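You operate a simulated robot arm through the tools that you are given. There is no shell and no other tool. Be economical: measure what you need, move in short steps, check, and stop when the job is done.

Carry out the task below with a simulated robot arm. There is one attempt and no reset: what you move stays moved.

## Task
Press the purple housing's seal home; put the housing in the done tray.
Fine: use the seal press first and leave its slide out.

It is judged by the outcome, as a careful person would: the job done as asked, and still so three seconds after it is handed in. It fails if anything else is knocked over, pushed out of place, dropped, spilled or broken. Lids that push on must go on centred and level and be pressed home; caps that screw on are set level and turned clockwise until they are tight.

## Robot
A 6-joint arm with a two-finger parallel gripper, fixed in place. Base frame: the origin is at the foot of the arm, x ahead of it, y to its left, z up; the work surface is at about z = 80. Units: cm, degrees, N and s.
With the tool pointing down near the work surface it reaches from about 24 to 64 cm from the base axis. Its first joint turns from -66.0 to 66.0 degrees. Payload 2.7 kg.
The tool frame sits at the grasp point between the pads (the TCP): z along the fingers, y along the line on which they close. The tips reach 2.3 cm beyond it. The gripper opens to 9.4 cm. The fingers are 3.8 cm wide and 1 cm thick; the gripper's body (5.4 by 9.6 cm) begins 3.9 cm behind the TCP.
Orientation is that of the tool frame in the base frame, as [roll, pitch, yaw] about the fixed x, y, z axes, in that order (R = Rz(yaw) Ry(pitch) Rx(roll)). With the fingers straight down and closing along the base's y, the tool's x points along the base's -x, its y along +y and its z along -z.

## Interface
- The arm moves only by the tool drive_tool. Its argument "plan" is a list of rows, each a list of 7 numbers: the turn, a rotation vector about the tool's x, y, z in rad, then the shift along the tool's x, y, z in cm, then the gripper command, from -1 (fully open) to 1 (shut), values between in proportion. In form: [[wx, wy, wz, dx, dy, dz, hand], ...]. A call has 1 to 10 rows; each row is the pose to reach, as a shift and turn from the pose commanded when the call began, along the tool's axes at that moment. Each row takes 0.2 s and may step no farther than 5 cm and 8.6 degrees from the row before; otherwise, or with a gripper value out of range, the whole call is refused. A pose out of reach is approached as far as the arm can. The call stops where the force on the tool passes 60 N (or 10 N more than at its start, if that is more) or the arm is blocked; 0.2 s more then pass. Each finger travels about 4.5 cm/s and halts on what it meets, pressing with about 24 N; the grip force reading is that of the motor and also rises with nothing between the fingers. The clock runs only during rows and for 0.2 s after the last one: add rows that repeat a pose to give the fingers time. It gives the time, the measured TCP pose, the force on the tool (base axes), the opening and the grip force at its end, in the units of the frame above (readings bear some noise), with the torque about the TCP (base axes, N m) and any sound that the robot's microphone picked up.
- Cameras (640 x 400 px; columns grow to the right, rows downward): "scene" is fixed at [7.8, -43.03, 140.98]; the picture's right is [0.77, -0.64, 0.00], its down [-0.34, -0.40, -0.85] and it looks along [0.55, 0.65, -0.52] (base axes); focal length 313 px, centre (320, 200). "wrist" rides on the gripper at [8.6, 1.6, -7.5] in the tool frame; the picture's right is [-0.18, 0.98, 0.00], its down [-0.58, -0.11, -0.81] and it looks along [-0.79, -0.15, 0.59] (tool axes); focal length 243 px, centre (320, 200). There is no depth. A picture from a camera that has moved, and an enlarged one, comes with that camera's place and axes in the base frame and with its lens.
- snapshot(camera): a new picture of that camera. It takes no simulated time.
- inspect(camera, box): a new picture of the part [left, top, right, bottom] of that camera's present view, enlarged. It takes no simulated time.
- hand_in(): hands the job in; it is judged then, once.

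Go step by step. Nothing tells you positions but the pictures and the camera data: compare them with the known pose of the tool, close in by small moves and look again before you grip or let go. The budget is 120 turns and 84 pictures, counting those below and the enlarged ones. Unless the task says otherwise, let go and move clear before handing in, and close with one line.

The tools are called as a command line: name --pt "numbers of a row" for each row, then --argument value for the rest, lists and objects as JSON in quotes. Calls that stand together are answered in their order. drive_tool: Moves the arm, as the interface text tells. Its arguments: {"type":"object","properties":{"plan":{"type":"array","items":{"type":"array","items":{"type":"number"}}}},"required":["plan"]} The other tools are called the same way: snapshot (camera) takes a picture; inspect (camera, box) takes an enlarged picture of a part of a camera's view; hand_in () hands the job in.

At the start:

```text
clock: 0.0
ee_pos: [42.45, -0.77, 119.59]
orientation: [179.9, 0.0, 180.0]
wrist_force: [-0.1, 0.3, -0.8]
ft_torque: [0.01, 0.01, 0.0]
width: 9.41
finger_force: 0.1
```

scene: 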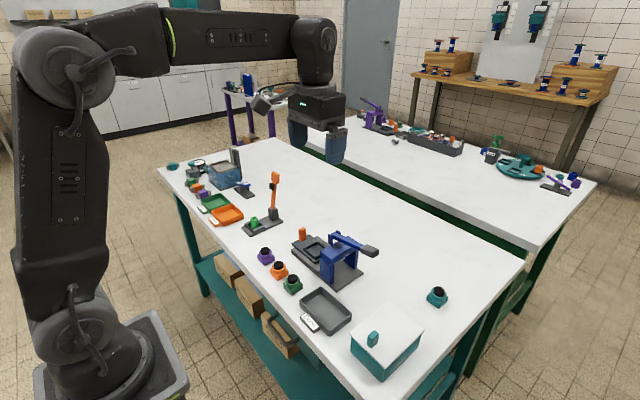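
wrist: 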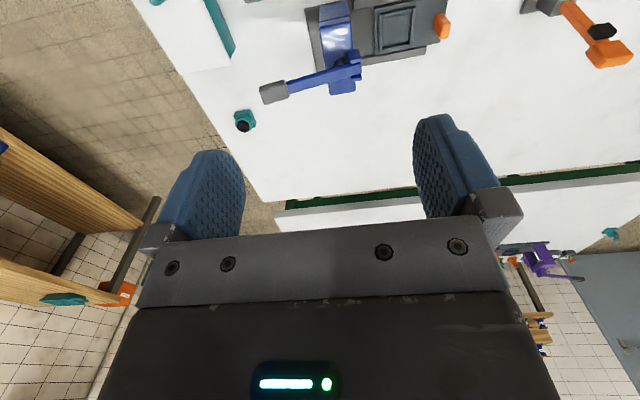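

I see a table with a blue lever press with a slide, three housings (purple, orange, green), and a grey tray near them. I'll take closer looks first.

inspect --camera "scene" --box '[230, 210, 400, 316]'

inspect --camera "scene" --box '[150, 140, 310, 240]'

inspect --camera "scene" --box '[280, 270, 460, 382]'

```text
3.76 times, centred on (315, 263) of scene
camera zoom: at [7.8, -43.03, 140.98], right [0.77, -0.64, 0.0], down [-0.34, -0.4, -0.85], along [0.55, 0.65, -0.52], focal length 1178 px, centre (339, -37)
```

zoom: 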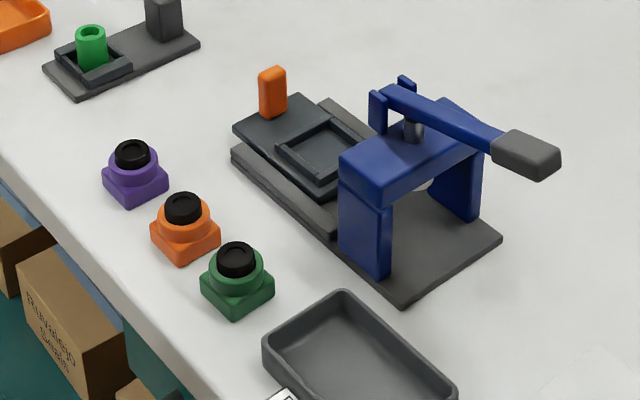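

```text
4.00 times, centred on (230, 190) of scene
camera zoom: at [7.8, -43.03, 140.98], right [0.77, -0.64, 0.0], down [-0.34, -0.4, -0.85], along [0.55, 0.65, -0.52], focal length 1252 px, centre (680, 240)
```

zoom: 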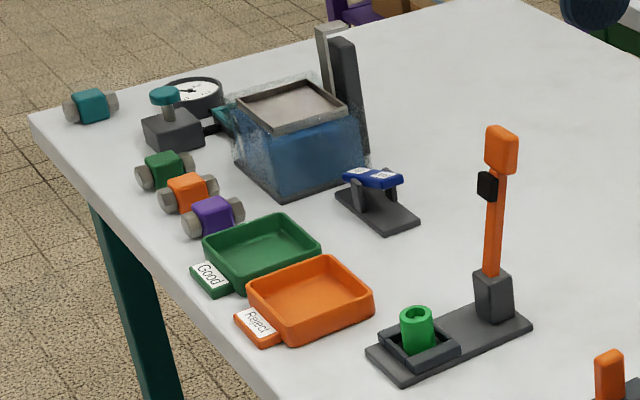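

```text
3.56 times, centred on (370, 326) of scene
camera zoom: at [7.8, -43.03, 140.98], right [0.77, -0.64, 0.0], down [-0.34, -0.4, -0.85], along [0.55, 0.65, -0.52], focal length 1113 px, centre (142, -248)
```

zoom: 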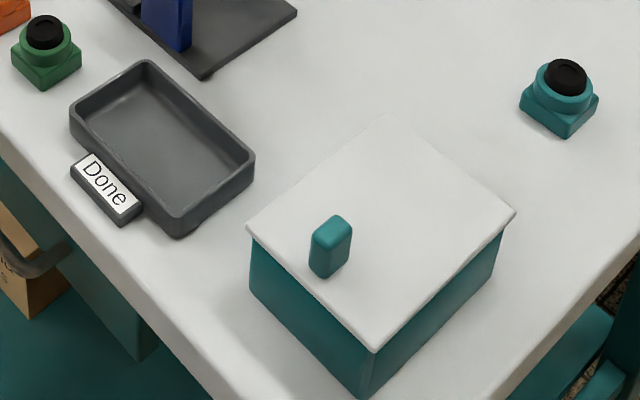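

The blue seal press lies along y at x≈51.5: its slide is out with the nest near y≈10 and the orange knob at y≈16.5, and the lever handle is near (51.4,-9,94). Purple housing is near (38.4,16.4). I'll turn the tool so the fingers close along x and move above the purple housing.

drive_tool --pt "0 0 0.1428 0.4 1.7 1.5 -1" --pt "0 0 0.2856 0.8 3.4 3 -1" --pt "0 0 0.4284 1.2 5.1 4.5 -1" --pt "0 0 0.5712 1.6 6.8 6 -1" --pt "0 0 0.714 2 8.5 7.5 -1" --pt "0 0 0.8568 2.4 10.2 9 -1" --pt "0 0 0.9996 2.8 11.9 10.5 -1" --pt "0 0 1.1424 3.2 13.6 12 -1" --pt "0 0 1.2852 3.6 15.3 13.5 -1" --pt "0 0 1.428 4 17.1 15 -1"

drive_tool --pt "0 0 0.1428 0 0 2 -1" --pt "0 0 0.1428 0 0 4 -1" --pt "0 0 0.1428 0 0 4 -1"

snapshot --camera "wrist"

snapshot --camera "scene"

```text
clock: 2.2
ee_pos: [38.38, 16.38, 104.66]
orientation: [-180.0, 0.0, 98.3]
wrist_force: [0.5, 1.2, 0.8]
ft_torque: [0.04, 0.0, 0.01]
width: 9.41
finger_force: 0.1
```

```text
clock: 3.0
ee_pos: [38.37, 16.41, 100.54]
orientation: [-180.0, 0.0, 90.0]
wrist_force: [0.7, 0.0, -0.4]
ft_torque: [0.01, 0.01, 0.01]
width: 9.39
finger_force: 0.0
```

```text
78 pictures are left
camera wrist: at [40.05, 24.86, 108.03], right [0.98, -0.18, 0.0], down [-0.11, -0.58, 0.81], along [-0.15, -0.79, -0.59], focal length 243 px, centre (320, 200)
```

wrist: 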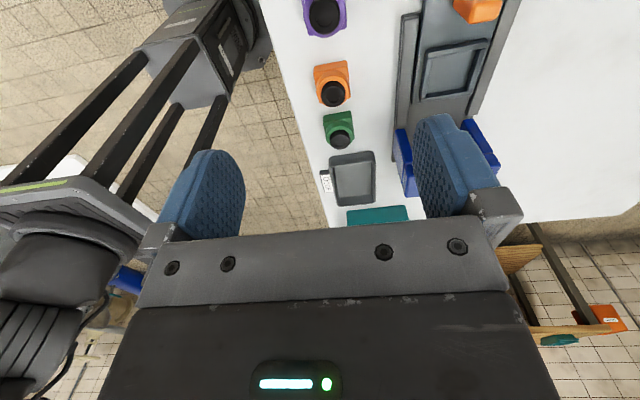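

```text
77 pictures are left
```

scene: 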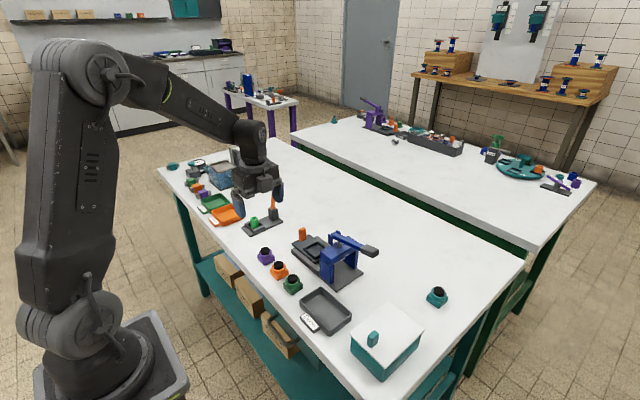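

Gripper is above the row. I'll zoom on the housings and the press from here to check positions and rotations.

inspect --camera "wrist" --box '[270, 0, 430, 100]'

inspect --camera "wrist" --box '[380, 0, 540, 100]'

inspect --camera "scene" --box '[240, 235, 320, 285]'

```text
4.00 times, centred on (350, 50) of wrist
camera zoom: at [40.05, 24.86, 108.03], right [0.98, -0.18, 0.0], down [-0.11, -0.58, 0.81], along [-0.15, -0.79, -0.59], focal length 970 px, centre (200, 800)
```

zoom: 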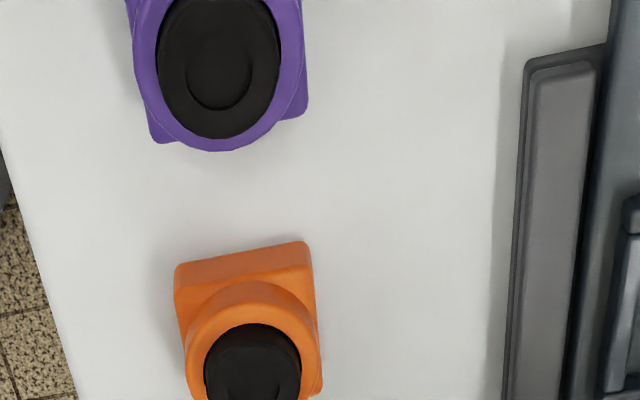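

```text
4.00 times, centred on (460, 50) of wrist
camera zoom: at [40.05, 24.86, 108.03], right [0.98, -0.18, 0.0], down [-0.11, -0.58, 0.81], along [-0.15, -0.79, -0.59], focal length 970 px, centre (-240, 800)
```

zoom: 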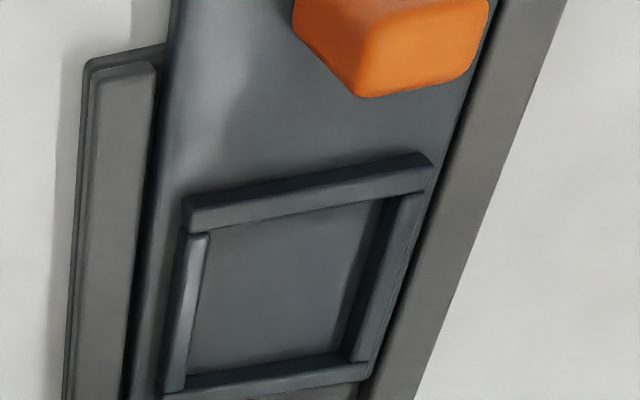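

```text
8.00 times, centred on (280, 260) of scene
camera zoom: at [7.8, -43.03, 140.98], right [0.77, -0.64, 0.0], down [-0.34, -0.4, -0.85], along [0.55, 0.65, -0.52], focal length 2504 px, centre (640, -280)
```

zoom: 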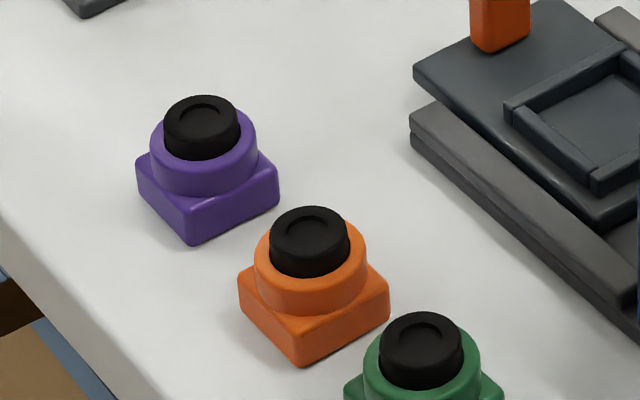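

Purple is about (39.2, 18.1), square to the axes, and about 4 cm tall. I'll come over it lower and check.

drive_tool --pt "0 0 0 1.0 0.4 4 -1" --pt "0 0 0 1.7 0.85 7.5 -1" --pt "0 0 0 1.7 0.85 10.0 -1" --pt "0 0 0 1.7 0.85 10.0 -1"

snapshot --camera "wrist"

inspect --camera "scene" --box '[200, 180, 360, 280]'

```text
clock: 4.0
ee_pos: [39.28, 18.1, 90.52]
orientation: [-179.9, 0.0, 89.9]
wrist_force: [1.3, 0.0, 0.9]
ft_torque: [0.0, 0.0, 0.0]
width: 9.41
finger_force: 0.1
```

```text
73 pictures are left
camera wrist: at [40.94, 26.61, 98.07], right [0.98, -0.18, 0.0], down [-0.11, -0.58, 0.81], along [-0.15, -0.79, -0.59], focal length 243 px, centre (320, 200)
```

wrist: 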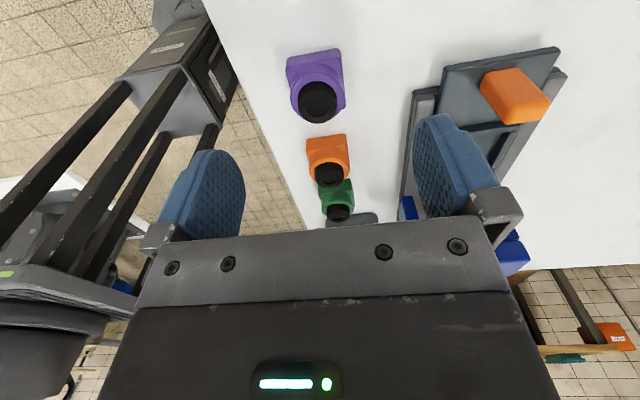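

```text
4.00 times, centred on (280, 230) of scene
camera zoom: at [7.8, -43.03, 140.98], right [0.77, -0.64, 0.0], down [-0.34, -0.4, -0.85], along [0.55, 0.65, -0.52], focal length 1252 px, centre (480, 80)
```

zoom: 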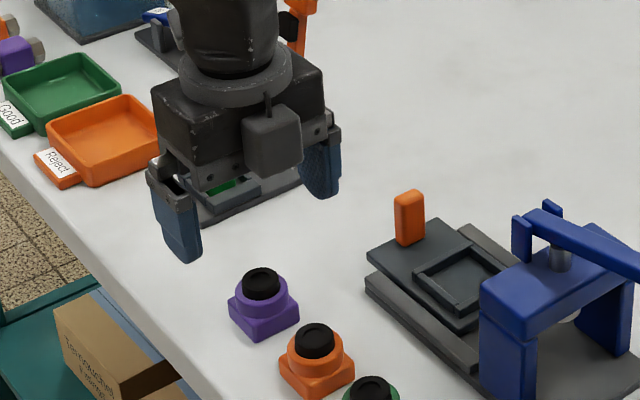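

The gripper is centred over the purple housing; I'll descend so the tips straddle its upper base.

drive_tool --pt "0 0 0 0 0.1 3 -1" --pt "0 0 0 0 0.1 5.5 -1" --pt "0 0 0 0 0.1 7.2 -1" --pt "0 0 0 0 0.1 7.2 -1"

snapshot --camera "wrist"

inspect --camera "scene" --box '[220, 215, 316, 275]'

```text
clock: 5.0
ee_pos: [39.22, 17.98, 83.36]
orientation: [-179.9, 0.0, 90.1]
wrist_force: [1.8, 0.2, -0.5]
ft_torque: [0.0, 0.03, 0.02]
width: 9.43
finger_force: 0.1
```

```text
71 pictures are left
camera wrist: at [41.0, 26.56, 90.89], right [0.98, -0.18, 0.0], down [-0.11, -0.58, 0.81], along [-0.15, -0.79, -0.59], focal length 243 px, centre (320, 200)
```

wrist: 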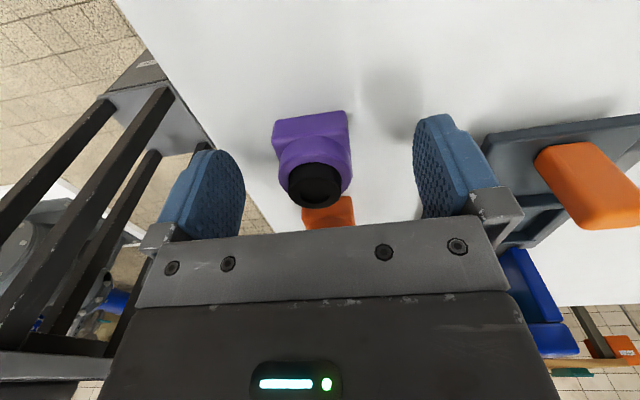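

```text
6.67 times, centred on (268, 245) of scene
camera zoom: at [7.8, -43.03, 140.98], right [0.77, -0.64, 0.0], down [-0.34, -0.4, -0.85], along [0.55, 0.65, -0.52], focal length 2086 px, centre (667, -100)
```

zoom: 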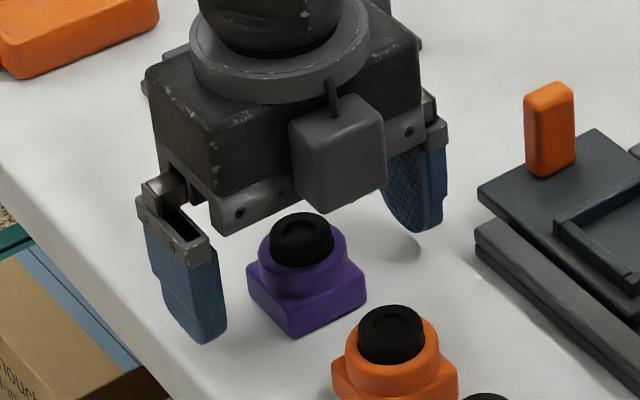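

The housing is between the fingers, within a few mm of centre. I'll nudge slightly and close.

drive_tool --pt "0 0 0 0 -0.3 0 -0.6" --pt "0 0 0 0 -0.3 0 -0.2" --pt "0 0 0 0 -0.3 0 0.1" --pt "0 0 0 0 -0.3 0 0.4" --pt "0 0 0 0 -0.3 0 1" --pt "0 0 0 0 -0.3 0 1" --pt "0 0 0 0 -0.3 0 1"

snapshot --camera "wrist"

```text
clock: 6.6
ee_pos: [39.03, 18.08, 83.5]
orientation: [-180.0, 0.0, 90.1]
wrist_force: [-0.1, -0.1, 1.2]
ft_torque: [0.01, 0.05, -0.02]
width: 3.76
finger_force: 24.2
```

```text
69 pictures are left
camera wrist: at [40.71, 26.57, 90.94], right [0.98, -0.18, 0.0], down [-0.11, -0.58, 0.81], along [-0.15, -0.79, -0.59], focal length 243 px, centre (320, 200)
```

wrist: 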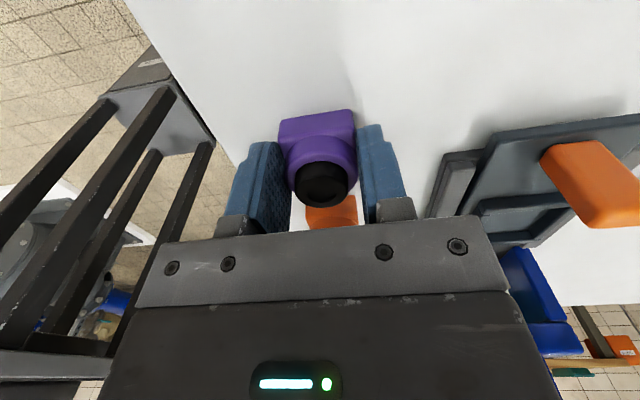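

Gripped at 3.76 cm. Lifting and carrying it above the nest at about (51.3, 10).

drive_tool --pt "0 0 0 0 0 -4 1" --pt "0 0 0 0 0 -8 1" --pt "0 0 0 -1 2 -10.5 1" --pt "0 0 0 -3 5 -10.5 1" --pt "0 0 0 -5 8 -10.5 1" --pt "0 0 0 -7 11 -10.5 1" --pt "0 0 0 -8.1 12.3 -10.5 1" --pt "0 0 0 -8.1 12.3 -10.5 1"

snapshot --camera "wrist"

inspect --camera "scene" --box '[270, 190, 390, 290]'

```text
clock: 8.4
ee_pos: [51.3, 9.95, 93.83]
orientation: [-179.9, 0.0, 90.1]
wrist_force: [-0.3, -0.3, -2.3]
ft_torque: [0.0, -0.01, -0.01]
width: 3.73
finger_force: 23.8
```

```text
68 pictures are left
camera wrist: at [53.11, 18.47, 101.39], right [0.98, -0.18, 0.0], down [-0.11, -0.58, 0.81], along [-0.15, -0.79, -0.59], focal length 243 px, centre (320, 200)
```

wrist: 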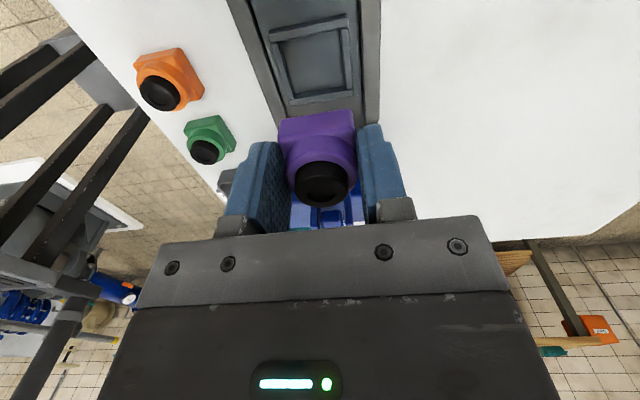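

```text
4.00 times, centred on (330, 240) of scene
camera zoom: at [7.8, -43.03, 140.98], right [0.77, -0.64, 0.0], down [-0.34, -0.4, -0.85], along [0.55, 0.65, -0.52], focal length 1252 px, centre (280, 40)
```

zoom: 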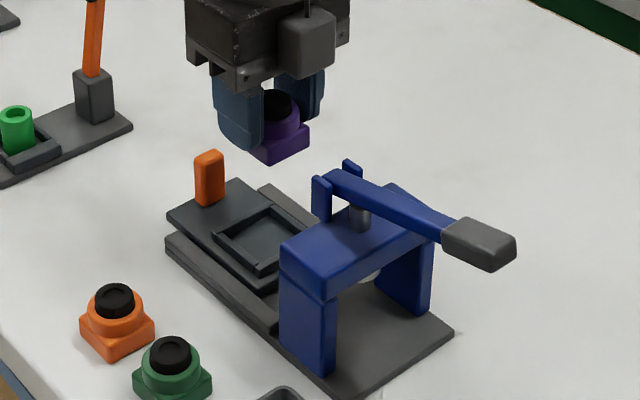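

Zooming to locate the nest relative to the held housing.

inspect --camera "wrist" --box '[232, 0, 408, 110]'

inspect --camera "scene" --box '[310, 200, 374, 265]'

```text
3.64 times, centred on (320, 55) of wrist
camera zoom: at [53.11, 18.47, 101.39], right [0.98, -0.18, 0.0], down [-0.11, -0.58, 0.81], along [-0.15, -0.79, -0.59], focal length 882 px, centre (320, 727)
```

zoom: 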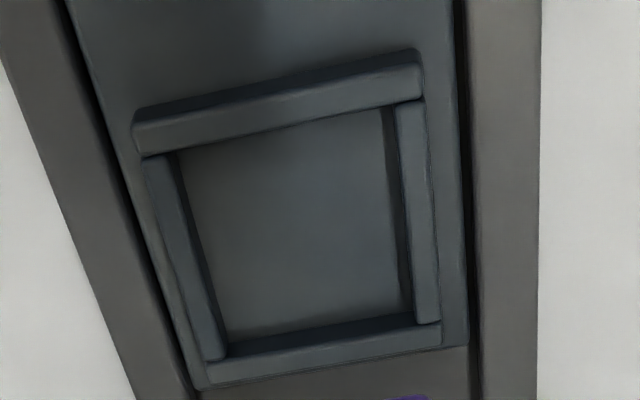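

```text
6.15 times, centred on (342, 232) of scene
camera zoom: at [7.8, -43.03, 140.98], right [0.77, -0.64, 0.0], down [-0.34, -0.4, -0.85], along [0.55, 0.65, -0.52], focal length 1926 px, centre (185, 0)
```

zoom: 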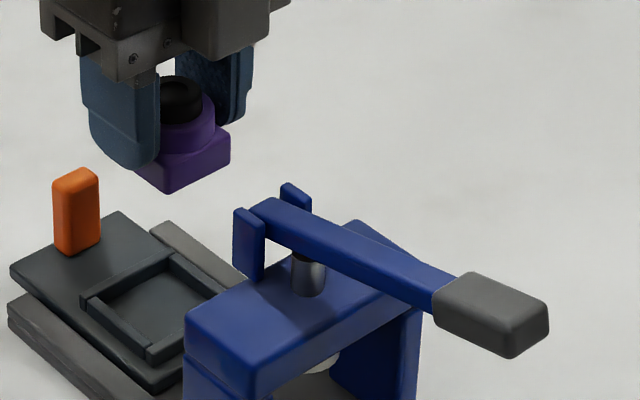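

Zooming on the held housing to find its y offset in the grip.

inspect --camera "wrist" --box '[240, 95, 400, 235]'

```text
2.86 times, centred on (320, 165) of wrist
camera zoom: at [53.11, 18.47, 101.39], right [0.98, -0.18, 0.0], down [-0.11, -0.58, 0.81], along [-0.15, -0.79, -0.59], focal length 693 px, centre (320, 300)
```

zoom: 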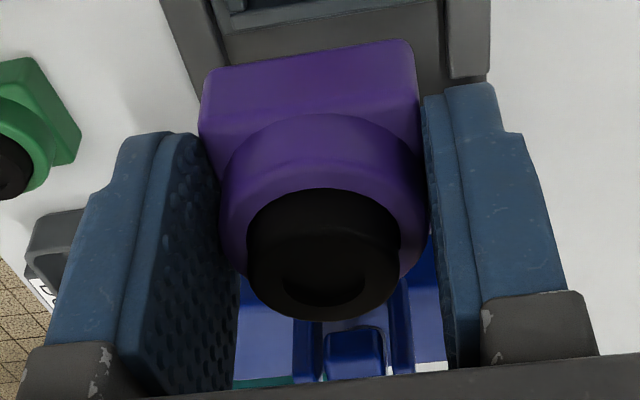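

Offset in y is uncertain by a few mm, so I'll lower to just above the nest and compare directly.

drive_tool --pt "0 0 0 -0.2 -0.1 2.5 1" --pt "0 0 0 -0.2 -0.1 5 1" --pt "0 0 0 -0.2 -0.1 6.3 1" --pt "0 0 0 -0.2 -0.1 6.3 1"

inspect --camera "wrist" --box '[220, 50, 420, 230]'

inspect --camera "scene" --box '[290, 210, 370, 260]'

```text
clock: 9.4
ee_pos: [51.2, 9.78, 87.69]
orientation: [180.0, 0.1, 89.9]
wrist_force: [0.3, -0.2, -0.9]
ft_torque: [-0.01, 0.01, -0.01]
width: 3.74
finger_force: 23.5
```

```text
2.22 times, centred on (320, 140) of wrist
camera zoom: at [52.95, 18.27, 95.14], right [0.98, -0.18, 0.0], down [-0.11, -0.58, 0.81], along [-0.15, -0.79, -0.59], focal length 539 px, centre (320, 333)
```

zoom: 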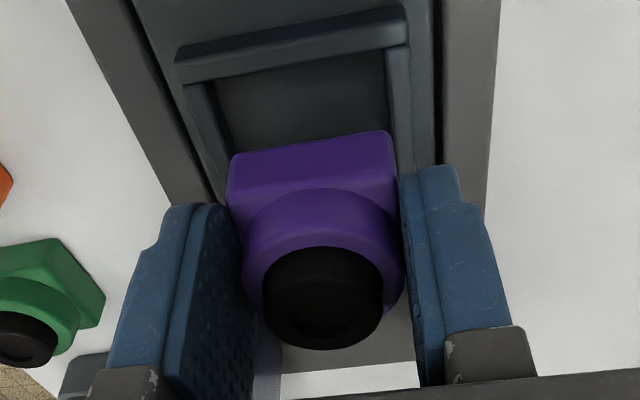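

```text
8.00 times, centred on (330, 235) of scene
camera zoom: at [7.8, -43.03, 140.98], right [0.77, -0.64, 0.0], down [-0.34, -0.4, -0.85], along [0.55, 0.65, -0.52], focal length 2504 px, centre (240, -80)
```

zoom: 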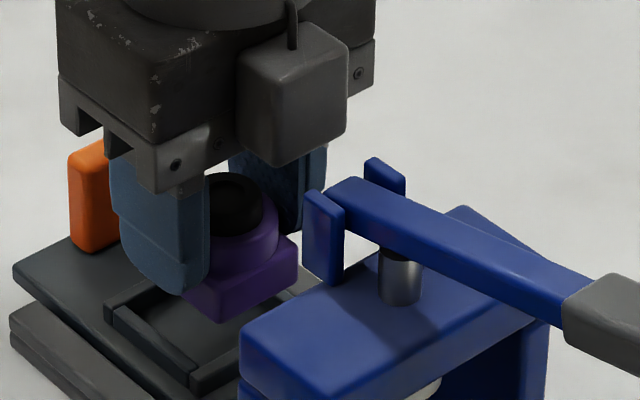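

Nest opening spans about x 49.1–53.2, y 7.9–12.1 with the rim at z≈82.9; the housing needs about +0.35 in y. Shifting and lowering a bit more, then rechecking.

drive_tool --pt "0 0 0 0.35 -0.03 0.4 1" --pt "0 0 0 0.35 -0.03 0.8 1" --pt "0 0 0 0.35 -0.03 0.8 1"

inspect --camera "wrist" --box '[220, 50, 420, 230]'

inspect --camera "scene" --box '[296, 220, 360, 260]'

```text
clock: 10.2
ee_pos: [51.21, 10.11, 86.79]
orientation: [180.0, 0.0, 90.1]
wrist_force: [0.2, 0.7, -2.4]
ft_torque: [0.01, 0.01, 0.02]
width: 3.75
finger_force: 23.4
```

```text
2.22 times, centred on (320, 140) of wrist
camera zoom: at [52.91, 18.64, 94.31], right [0.98, -0.18, 0.0], down [-0.11, -0.58, 0.81], along [-0.15, -0.79, -0.59], focal length 539 px, centre (320, 333)
```

zoom: 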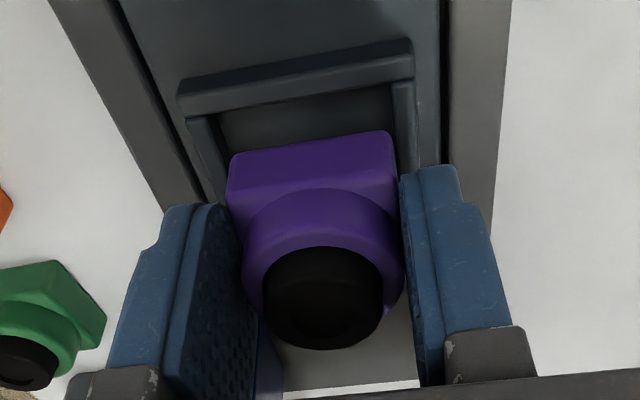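

```text
10.00 times, centred on (328, 240) of scene
camera zoom: at [7.8, -43.03, 140.98], right [0.77, -0.64, 0.0], down [-0.34, -0.4, -0.85], along [0.55, 0.65, -0.52], focal length 3129 px, centre (240, -200)
```

zoom: 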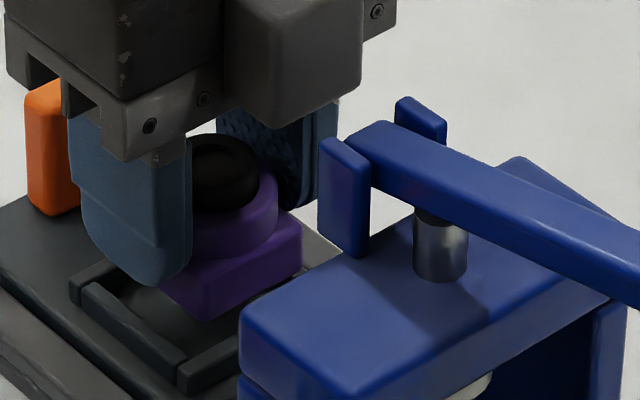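

Lowering another half centimetre and rechecking.

drive_tool --pt "0 0 0 0 0 0.3 1" --pt "0 0 0 0 0 0.6 1" --pt "0 0 0 0 0 0.6 1"

inspect --camera "wrist" --box '[220, 50, 420, 230]'

inspect --camera "scene" --box '[296, 220, 360, 260]'

```text
clock: 11.0
ee_pos: [51.1, 10.08, 86.11]
orientation: [-180.0, 0.0, 89.9]
wrist_force: [0.3, 0.0, -1.7]
ft_torque: [-0.01, 0.01, -0.02]
width: 3.74
finger_force: 24.2
```

```text
2.22 times, centred on (320, 140) of wrist
camera zoom: at [52.91, 18.61, 93.71], right [0.98, -0.18, 0.0], down [-0.11, -0.58, 0.81], along [-0.15, -0.79, -0.59], focal length 539 px, centre (320, 333)
```

zoom: 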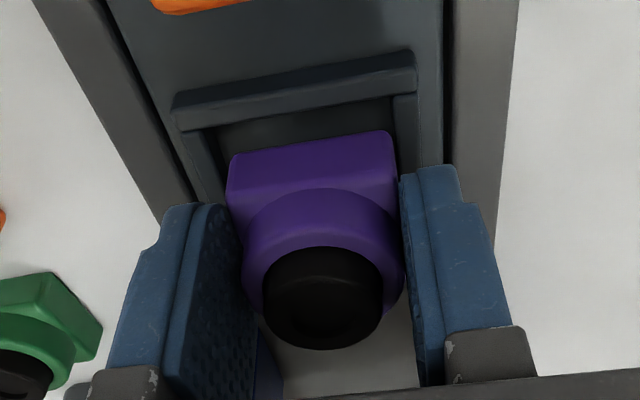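

```text
10.00 times, centred on (328, 240) of scene
camera zoom: at [7.8, -43.03, 140.98], right [0.77, -0.64, 0.0], down [-0.34, -0.4, -0.85], along [0.55, 0.65, -0.52], focal length 3129 px, centre (240, -200)
```

zoom: 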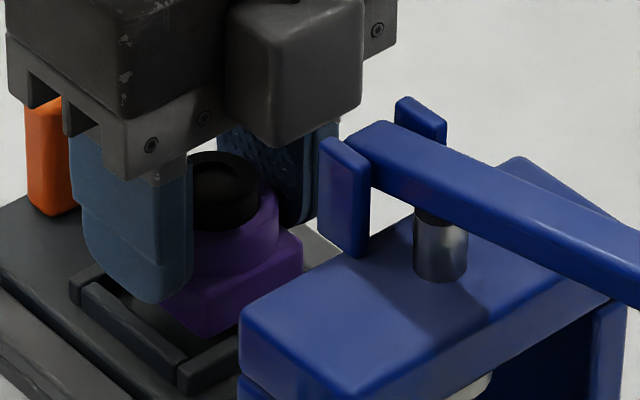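

x looks centred; y still needs about +0.3. Adjusting and lowering slightly.

drive_tool --pt "0 0 0 0.3 0 0 1" --pt "0 0 0 0.3 0 0.3 1" --pt "0 0 0 0.3 0 0.5 1" --pt "0 0 0 0.3 0 0.5 1"

inspect --camera "wrist" --box '[260, 80, 380, 180]'

inspect --camera "scene" --box '[296, 220, 360, 260]'

```text
clock: 12.0
ee_pos: [51.29, 10.31, 85.65]
orientation: [180.0, 0.0, 90.0]
wrist_force: [-0.1, -0.2, -1.3]
ft_torque: [0.01, 0.02, -0.03]
width: 3.76
finger_force: 24.0
```

```text
4.00 times, centred on (320, 130) of wrist
camera zoom: at [52.91, 18.92, 93.22], right [0.98, -0.18, 0.0], down [-0.11, -0.58, 0.81], along [-0.15, -0.79, -0.59], focal length 970 px, centre (320, 480)
```

zoom: 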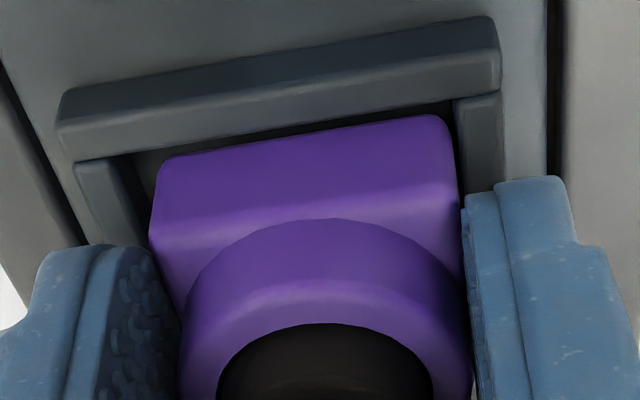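

```text
10.00 times, centred on (328, 240) of scene
camera zoom: at [7.8, -43.03, 140.98], right [0.77, -0.64, 0.0], down [-0.34, -0.4, -0.85], along [0.55, 0.65, -0.52], focal length 3129 px, centre (240, -200)
```

zoom: 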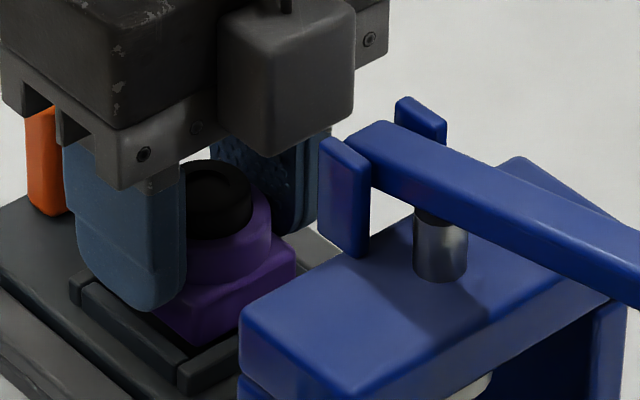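

Nearly aligned; slight -x nudge and continue down.

drive_tool --pt "0 0 0 0 -0.1 0.2 1" --pt "0 0 0 0 -0.1 0.4 1" --pt "0 0 0 0 -0.1 0.6 1" --pt "0 0 0 0 -0.1 0.6 1"

inspect --camera "wrist" --box '[260, 80, 380, 180]'

inspect --camera "scene" --box '[296, 220, 360, 260]'

```text
clock: 13.0
ee_pos: [51.1, 10.39, 85.28]
orientation: [180.0, 0.1, 90.1]
wrist_force: [-5.1, -1.3, 10.8]
ft_torque: [-0.06, 0.2, 0.01]
width: 3.79
finger_force: 24.2
```

```text
4.00 times, centred on (320, 130) of wrist
camera zoom: at [52.79, 18.9, 92.74], right [0.98, -0.18, 0.0], down [-0.11, -0.58, 0.81], along [-0.15, -0.79, -0.59], focal length 970 px, centre (320, 480)
```

zoom: 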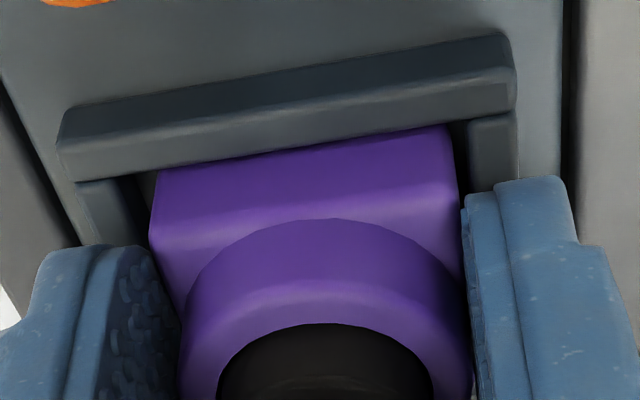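

```text
10.00 times, centred on (328, 240) of scene
camera zoom: at [7.77, -43.04, 140.98], right [0.77, -0.64, 0.0], down [-0.34, -0.4, -0.85], along [0.55, 0.65, -0.52], focal length 3129 px, centre (240, -200)
```

zoom: 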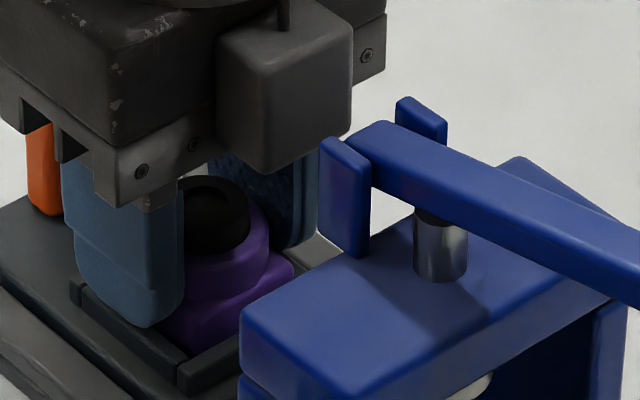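

Contact force of 11 N and the housing looks inside the rim. I'll open the fingers a little and look.

drive_tool --pt "0 0 0 0 0 -0.25 0.9" --pt "0 0 0 0 0 -0.25 0.1" --pt "0 0 0 0 0 -0.25 -0.1" --pt "0 0 0 0 0 -0.25 -0.1"

inspect --camera "wrist" --box '[260, 80, 380, 180]'

inspect --camera "scene" --box '[296, 220, 360, 260]'

```text
clock: 14.0
ee_pos: [50.96, 10.44, 85.22]
orientation: [180.0, 0.0, 90.0]
wrist_force: [0.0, 0.5, -0.1]
ft_torque: [0.01, 0.02, 0.02]
width: 5.17
finger_force: 0.0
```

```text
4.00 times, centred on (320, 130) of wrist
camera zoom: at [52.78, 18.87, 92.88], right [0.98, -0.18, 0.0], down [-0.11, -0.58, 0.81], along [-0.15, -0.79, -0.59], focal length 970 px, centre (320, 480)
```

zoom: 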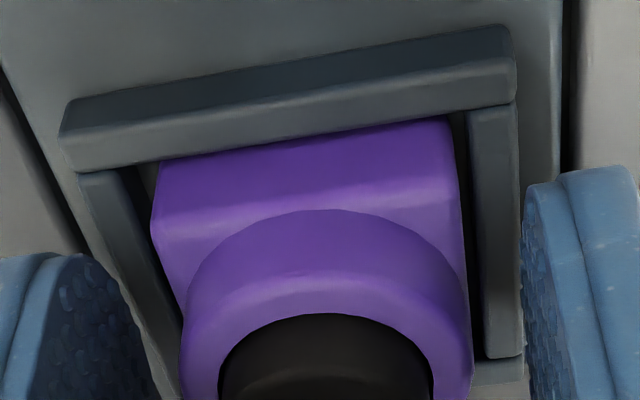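

```text
10.00 times, centred on (328, 240) of scene
camera zoom: at [7.8, -43.03, 140.98], right [0.77, -0.64, 0.0], down [-0.34, -0.4, -0.85], along [0.55, 0.65, -0.52], focal length 3129 px, centre (240, -200)
```

zoom: 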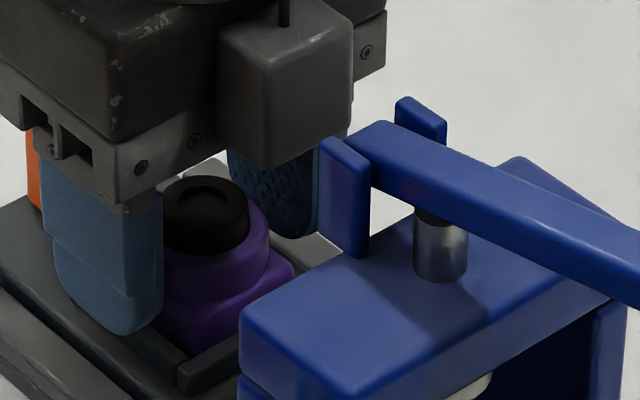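

The housing sits inside the nest. Opening up and rising, then a clear look.

drive_tool --pt "0 0 0 0 0 0 -0.4" --pt "0 0 0 0 0 0 -0.6" --pt "0 0 0 0 0 -3 -0.6" --pt "0 0 0 0 0 -7 -0.6" --pt "0 0 0 3 0 -11 -0.6" --pt "0 0 0 5 0 -14 -0.6" --pt "0 0 0 5 0 -14 -0.6"

inspect --camera "wrist" --box '[220, 0, 420, 150]'

inspect --camera "scene" --box '[280, 210, 400, 300]'

```text
clock: 15.6
ee_pos: [50.9, 15.5, 99.33]
orientation: [180.0, 0.1, 90.0]
wrist_force: [-0.6, 0.1, 0.6]
ft_torque: [-0.01, 0.01, -0.02]
width: 7.54
finger_force: 0.0
```

```text
2.67 times, centred on (320, 75) of wrist
camera zoom: at [52.65, 23.98, 106.89], right [0.98, -0.18, 0.0], down [-0.11, -0.58, 0.81], along [-0.15, -0.79, -0.59], focal length 647 px, centre (320, 533)
```

zoom: 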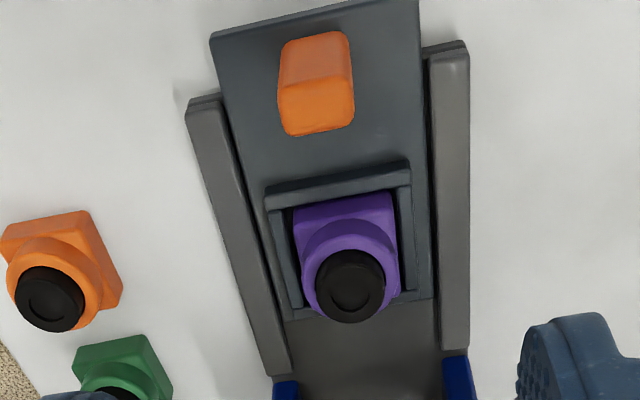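

```text
4.44 times, centred on (340, 255) of scene
camera zoom: at [7.8, -43.03, 140.98], right [0.77, -0.64, 0.0], down [-0.34, -0.4, -0.85], along [0.55, 0.65, -0.52], focal length 1391 px, centre (231, -44)
```

zoom: 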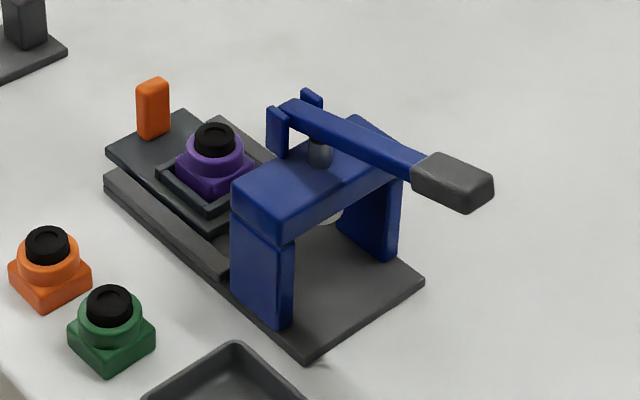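

The housing is well seated in the nest. The slide knob is near (51.1, 16.4), top z≈86. Lowering over it to grip along x.

drive_tool --pt "0 0 0 0.9 0.2 4 -0.4" --pt "0 0 0 0.9 0.2 8 -0.4" --pt "0 0 0 0.9 0.2 11.5 -0.4" --pt "0 0 0 0.9 0.2 13.6 -0.4" --pt "0 0 0 0.9 0.2 13.6 -0.4"

snapshot --camera "wrist"

inspect --camera "scene" --box '[270, 200, 380, 270]'

```text
clock: 16.8
ee_pos: [51.19, 16.37, 85.67]
orientation: [180.0, 0.1, 89.9]
wrist_force: [0.3, 0.1, -0.4]
ft_torque: [-0.04, -0.04, 0.01]
width: 6.56
finger_force: 0.1
```

```text
49 pictures are left
camera wrist: at [52.93, 24.83, 93.21], right [0.98, -0.18, 0.0], down [-0.11, -0.58, 0.81], along [-0.15, -0.79, -0.59], focal length 243 px, centre (320, 200)
```

wrist: 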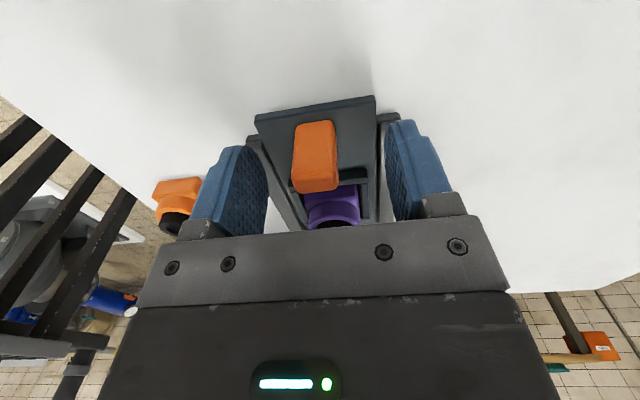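

```text
5.71 times, centred on (325, 235) of scene
camera zoom: at [7.8, -43.03, 140.98], right [0.77, -0.64, 0.0], down [-0.34, -0.4, -0.85], along [0.55, 0.65, -0.52], focal length 1788 px, centre (291, 0)
```

zoom: 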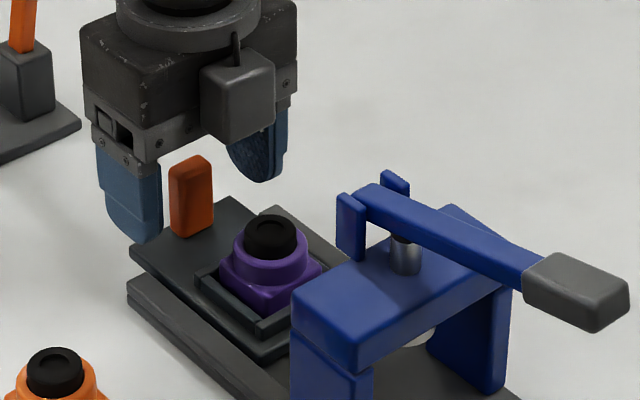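

Knob is between the fingers. Closing on it.

drive_tool --pt "0 0 0 -0.2 0 0 0" --pt "0 0 0 -0.2 0 0 0.4" --pt "0 0 0 -0.2 0 0 0.7" --pt "0 0 0 -0.2 0 0 0.7" --pt "0 0 0 -0.2 0 0 1" --pt "0 0 0 -0.2 0 0 1"

```text
clock: 18.2
ee_pos: [50.99, 16.18, 85.64]
orientation: [-179.7, 0.1, 90.2]
wrist_force: [-29.4, 0.0, 5.9]
ft_torque: [0.25, -0.54, 0.06]
width: 2.17
finger_force: 45.1
```

Gripped the knob (2.17 cm) with a side force; relieving by moving slightly toward -x.

drive_tool --pt "0 0 0 0 -0.1 0 1" --pt "0 0 0 0 -0.2 0 1" --pt "0 0 0 0 -0.2 0 1"

```text
clock: 19.0
ee_pos: [50.95, 16.01, 85.7]
orientation: [-179.9, 0.1, 90.0]
wrist_force: [-18.0, 0.5, -5.2]
ft_torque: [-0.37, -0.14, -0.02]
width: 2.17
finger_force: 45.1
```

drive_tool --pt "0 0 0 0 -0.15 0 1" --pt "0 0 0 0 -0.3 0 1" --pt "0 0 0 0 -0.3 0 1"

```text
clock: 19.8
ee_pos: [51.01, 16.02, 85.7]
orientation: [179.7, 0.0, 89.9]
wrist_force: [21.1, -1.5, -25.8]
ft_torque: [-0.98, 0.32, -0.09]
width: 2.19
finger_force: 45.4
```

drive_tool --pt "0 0 0 0 0.15 0 0.4" --pt "0 0 0 0 0.15 0 0.4" --pt "0 0 0 0 0.15 0 0.4" --pt "0 0 0 0 0.15 0 0.7" --pt "0 0 0 0 0.15 0 0.7" --pt "0 0 0 0 0.15 0 0.7"

```text
clock: 21.2
ee_pos: [51.03, 16.1, 85.8]
orientation: [179.9, 0.0, 90.0]
wrist_force: [5.7, 0.1, 2.1]
ft_torque: [0.15, 0.19, -0.07]
width: 2.19
finger_force: 44.8
```

Grip is clean now. Pushing the slide in (−y).

drive_tool --pt "0 0 0 -0.4 0 0 0.7" --pt "0 0 0 -1 0 0 0.7" --pt "0 0 0 -1.7 0 0 0.7" --pt "0 0 0 -2.4 0 0 0.7" --pt "0 0 0 -3.1 0 0 0.7" --pt "0 0 0 -3.8 0 0 0.7" --pt "0 0 0 -4.5 0 0 0.7" --pt "0 0 0 -5.2 0 0 0.7" --pt "0 0 0 -6 0 0 0.7" --pt "0 0 0 -6 0 0 0.7"

inspect --camera "scene" --box '[270, 190, 400, 290]'

```text
clock: 23.4
ee_pos: [50.87, 10.07, 85.82]
orientation: [179.9, 0.0, 90.1]
wrist_force: [11.7, 0.6, 5.4]
ft_torque: [0.6, 0.11, -0.02]
width: 2.21
finger_force: 45.5
```

```text
4.00 times, centred on (335, 240) of scene
camera zoom: at [7.82, -43.04, 140.98], right [0.77, -0.64, 0.0], down [-0.34, -0.4, -0.85], along [0.55, 0.65, -0.52], focal length 1252 px, centre (260, 40)
```

zoom: 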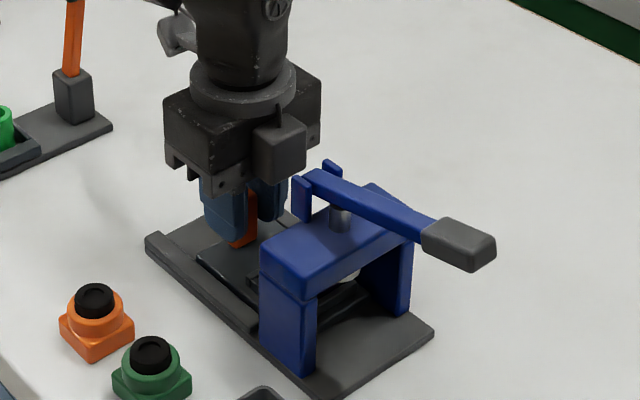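

The slide moved 6 cm. The box on the hand's front may hit the lever posts if I hold the knob centrally, so I'll let go, back off to +y and push the knob from behind with closed fingers.

drive_tool --pt "0 0 0 0 0 0 0.1" --pt "0 0 0 0 0 0 0.1" --pt "0 0 0 2 0 0 0.1" --pt "0 0 0 4 0.1 0 0.1" --pt "0 0 0 4 0.1 0 0.7" --pt "0 0 0 4 0.1 0 1" --pt "0 0 0 4 0.1 0 1" --pt "0 0 0 4 0.1 0 1"

snapshot --camera "wrist"

inspect --camera "scene" --box '[270, 190, 400, 290]'

```text
clock: 25.2
ee_pos: [51.11, 14.12, 85.87]
orientation: [179.9, -0.1, 90.0]
wrist_force: [-0.9, -0.1, 0.1]
ft_torque: [-0.03, 0.04, 0.03]
width: 0.0
finger_force: 23.8
```

```text
46 pictures are left
camera wrist: at [52.75, 22.61, 93.27], right [0.98, -0.18, 0.0], down [-0.11, -0.58, 0.81], along [-0.15, -0.79, -0.59], focal length 243 px, centre (320, 200)
```

wrist: 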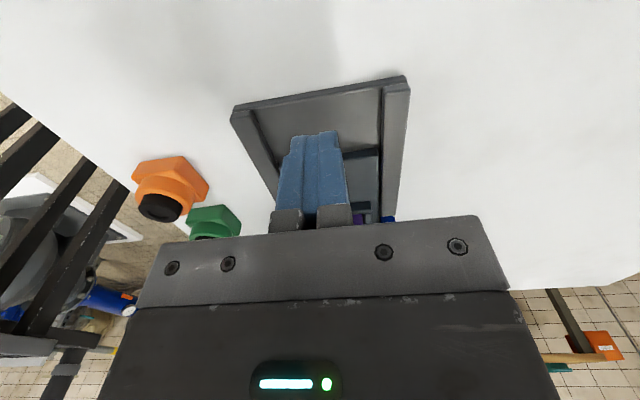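

```text
4.00 times, centred on (335, 240) of scene
camera zoom: at [7.8, -43.03, 140.98], right [0.77, -0.64, 0.0], down [-0.34, -0.4, -0.85], along [0.55, 0.65, -0.52], focal length 1252 px, centre (260, 40)
```

zoom: 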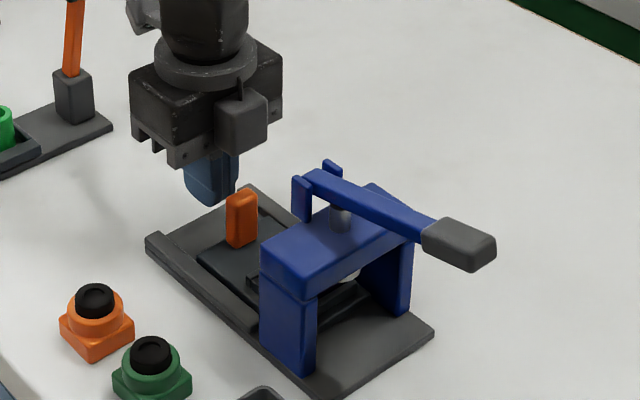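

Now pushing from behind until it stops.

drive_tool --pt "0 0 0 -0.7 0 0.2 1" --pt "0 0 0 -1.4 0 0.2 1" --pt "0 0 0 -1.9 0 0.2 1" --pt "0 0 0 -2.4 0 0.2 1" --pt "0 0 0 -2.9 0 0.2 1" --pt "0 0 0 -3.4 0 0.2 1" --pt "0 0 0 -3.9 0 0.2 1" --pt "0 0 0 -4.3 0 0.2 1" --pt "0 0 0 -4.3 0 0.2 1"

inspect --camera "scene" --box '[270, 190, 400, 290]'

```text
clock: 27.2
ee_pos: [51.07, 9.76, 85.7]
orientation: [-180.0, 0.0, 90.0]
wrist_force: [-0.3, -0.3, -0.6]
ft_torque: [0.0, 0.0, -0.01]
width: 0.0
finger_force: 24.5
```

```text
4.00 times, centred on (335, 240) of scene
camera zoom: at [7.8, -43.03, 140.98], right [0.77, -0.64, 0.0], down [-0.34, -0.4, -0.85], along [0.55, 0.65, -0.52], focal length 1252 px, centre (260, 40)
```

zoom: 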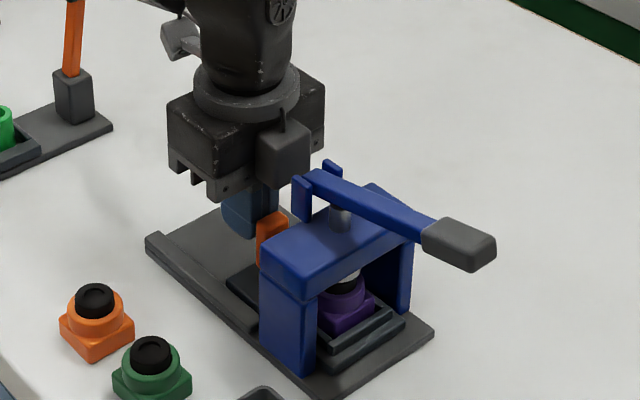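

The slide is nearly under the ram; I'll push further gently to find the stop.

drive_tool --pt "0 0 0 -0.3 0 0 1" --pt "0 0 0 -0.6 0 0 1" --pt "0 0 0 -0.9 0 0 1" --pt "0 0 0 -0.9 0 0 1"

inspect --camera "scene" --box '[310, 220, 390, 290]'

```text
clock: 28.2
ee_pos: [51.09, 9.48, 85.67]
orientation: [179.8, -0.2, 90.4]
wrist_force: [3.6, 46.8, -0.8]
ft_torque: [-0.05, 0.0, -0.2]
width: 0.0
finger_force: 23.9
```

```text
5.71 times, centred on (350, 255) of scene
camera zoom: at [7.81, -42.92, 141.01], right [0.77, -0.64, 0.0], down [-0.34, -0.4, -0.85], along [0.55, 0.65, -0.52], focal length 1788 px, centre (149, -114)
```

zoom: 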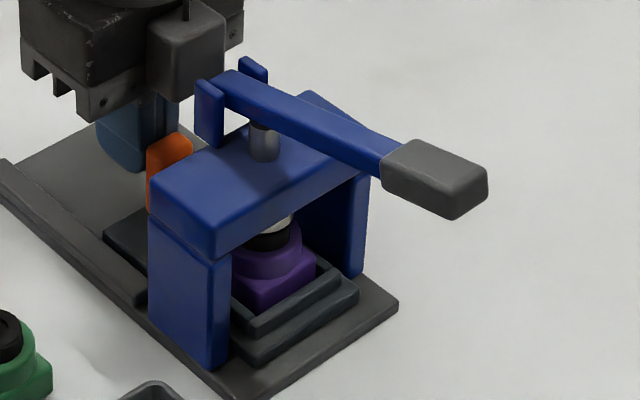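

The slide is against its stop (47 N). Backing off, rising, and turning the tool so the camera faces away from the gate, heading for the lever handle.

drive_tool --pt "0 0 0 1.5 0 0 1" --pt "0 0 0 1.5 0 -4.5 1" --pt "0 0 0 1.5 0 -9 1" --pt "0 0 0 1.5 0 -13.5 1" --pt "0 0 -0.1428 1.5 0 -18 1" --pt "0 0 -0.2856 1.5 0 -21 1" --pt "0 0 -0.4284 -1 0 -21 1" --pt "0 0 -0.5712 -4 0 -21 1" --pt "0 0 -0.714 -7 0 -21 1" --pt "0 0 -0.8568 -10 0 -21 1"

drive_tool --pt "0 0 -0.1428 0 0 0 1" --pt "0 0 -0.2856 0 0 0 1" --pt "0 0 -0.4284 0 0 0 1" --pt "0 0 -0.5712 0 0 0 1" --pt "0 0 -0.714 0 0 0 1" --pt "0 0 -0.8568 0 0 0 1" --pt "0 0 -0.9996 0 0 0 1" --pt "0 0 -1.1424 0 0 0 1" --pt "0 0 -1.2852 0 0 0 1" --pt "0 0 -1.428 0 0 0 1"

drive_tool --pt "0 0 -0.1428 0 0 0 1" --pt "0 0 -0.2856 0 0 0 1" --pt "0 0 -0.4284 0 0 0 1" --pt "0 0 -0.5712 0 0 0 1" --pt "0 0 -0.714 0 0 0 1" --pt "0 0 -0.8568 0 0 0 1" --pt "0 0 -0.8568 0 0 0 1"

snapshot --camera "wrist"

inspect --camera "scene" --box '[290, 140, 450, 290]'

```text
clock: 30.4
ee_pos: [50.97, -0.98, 106.6]
orientation: [180.0, 0.0, 139.2]
wrist_force: [0.6, -1.3, -0.2]
ft_torque: [-0.04, 0.03, -0.01]
width: 0.0
finger_force: 24.5
```

```text
clock: 32.6
ee_pos: [51.01, -1.14, 106.52]
orientation: [180.0, 0.0, -138.8]
wrist_force: [-0.4, 0.2, -0.3]
ft_torque: [0.01, 0.02, 0.0]
width: 0.02
finger_force: 24.0
```

```text
clock: 34.2
ee_pos: [51.0, -1.22, 106.64]
orientation: [-179.9, 0.0, -89.8]
wrist_force: [-0.6, -0.5, -0.6]
ft_torque: [0.01, 0.01, -0.02]
width: 0.01
finger_force: 24.3
```

```text
42 pictures are left
camera wrist: at [49.52, -9.9, 114.05], right [-0.98, 0.18, 0.0], down [0.11, 0.58, 0.81], along [0.15, 0.79, -0.59], focal length 243 px, centre (320, 200)
```

wrist: 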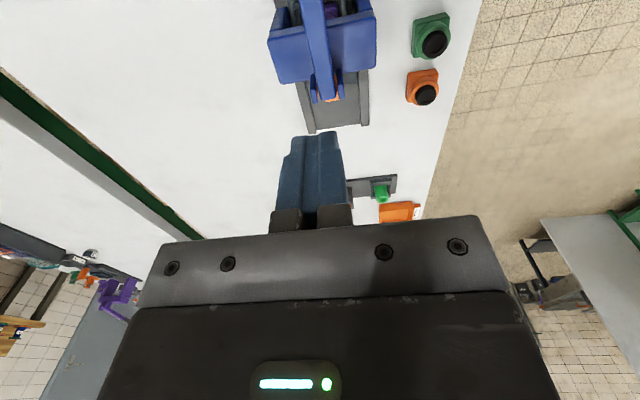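

```text
2.67 times, centred on (370, 215) of scene
camera zoom: at [7.8, -43.03, 140.98], right [0.77, -0.64, 0.0], down [-0.34, -0.4, -0.85], along [0.55, 0.65, -0.52], focal length 834 px, centre (187, 160)
```

zoom: 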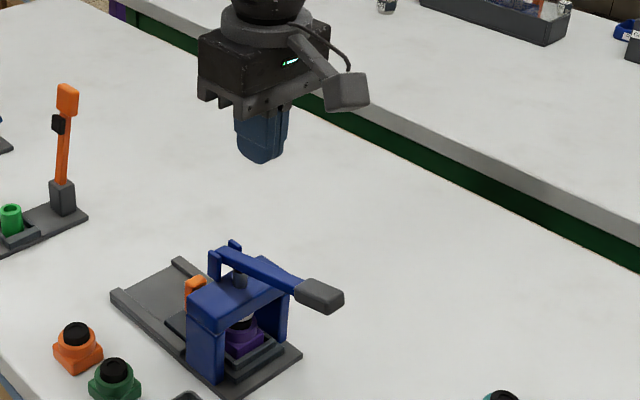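

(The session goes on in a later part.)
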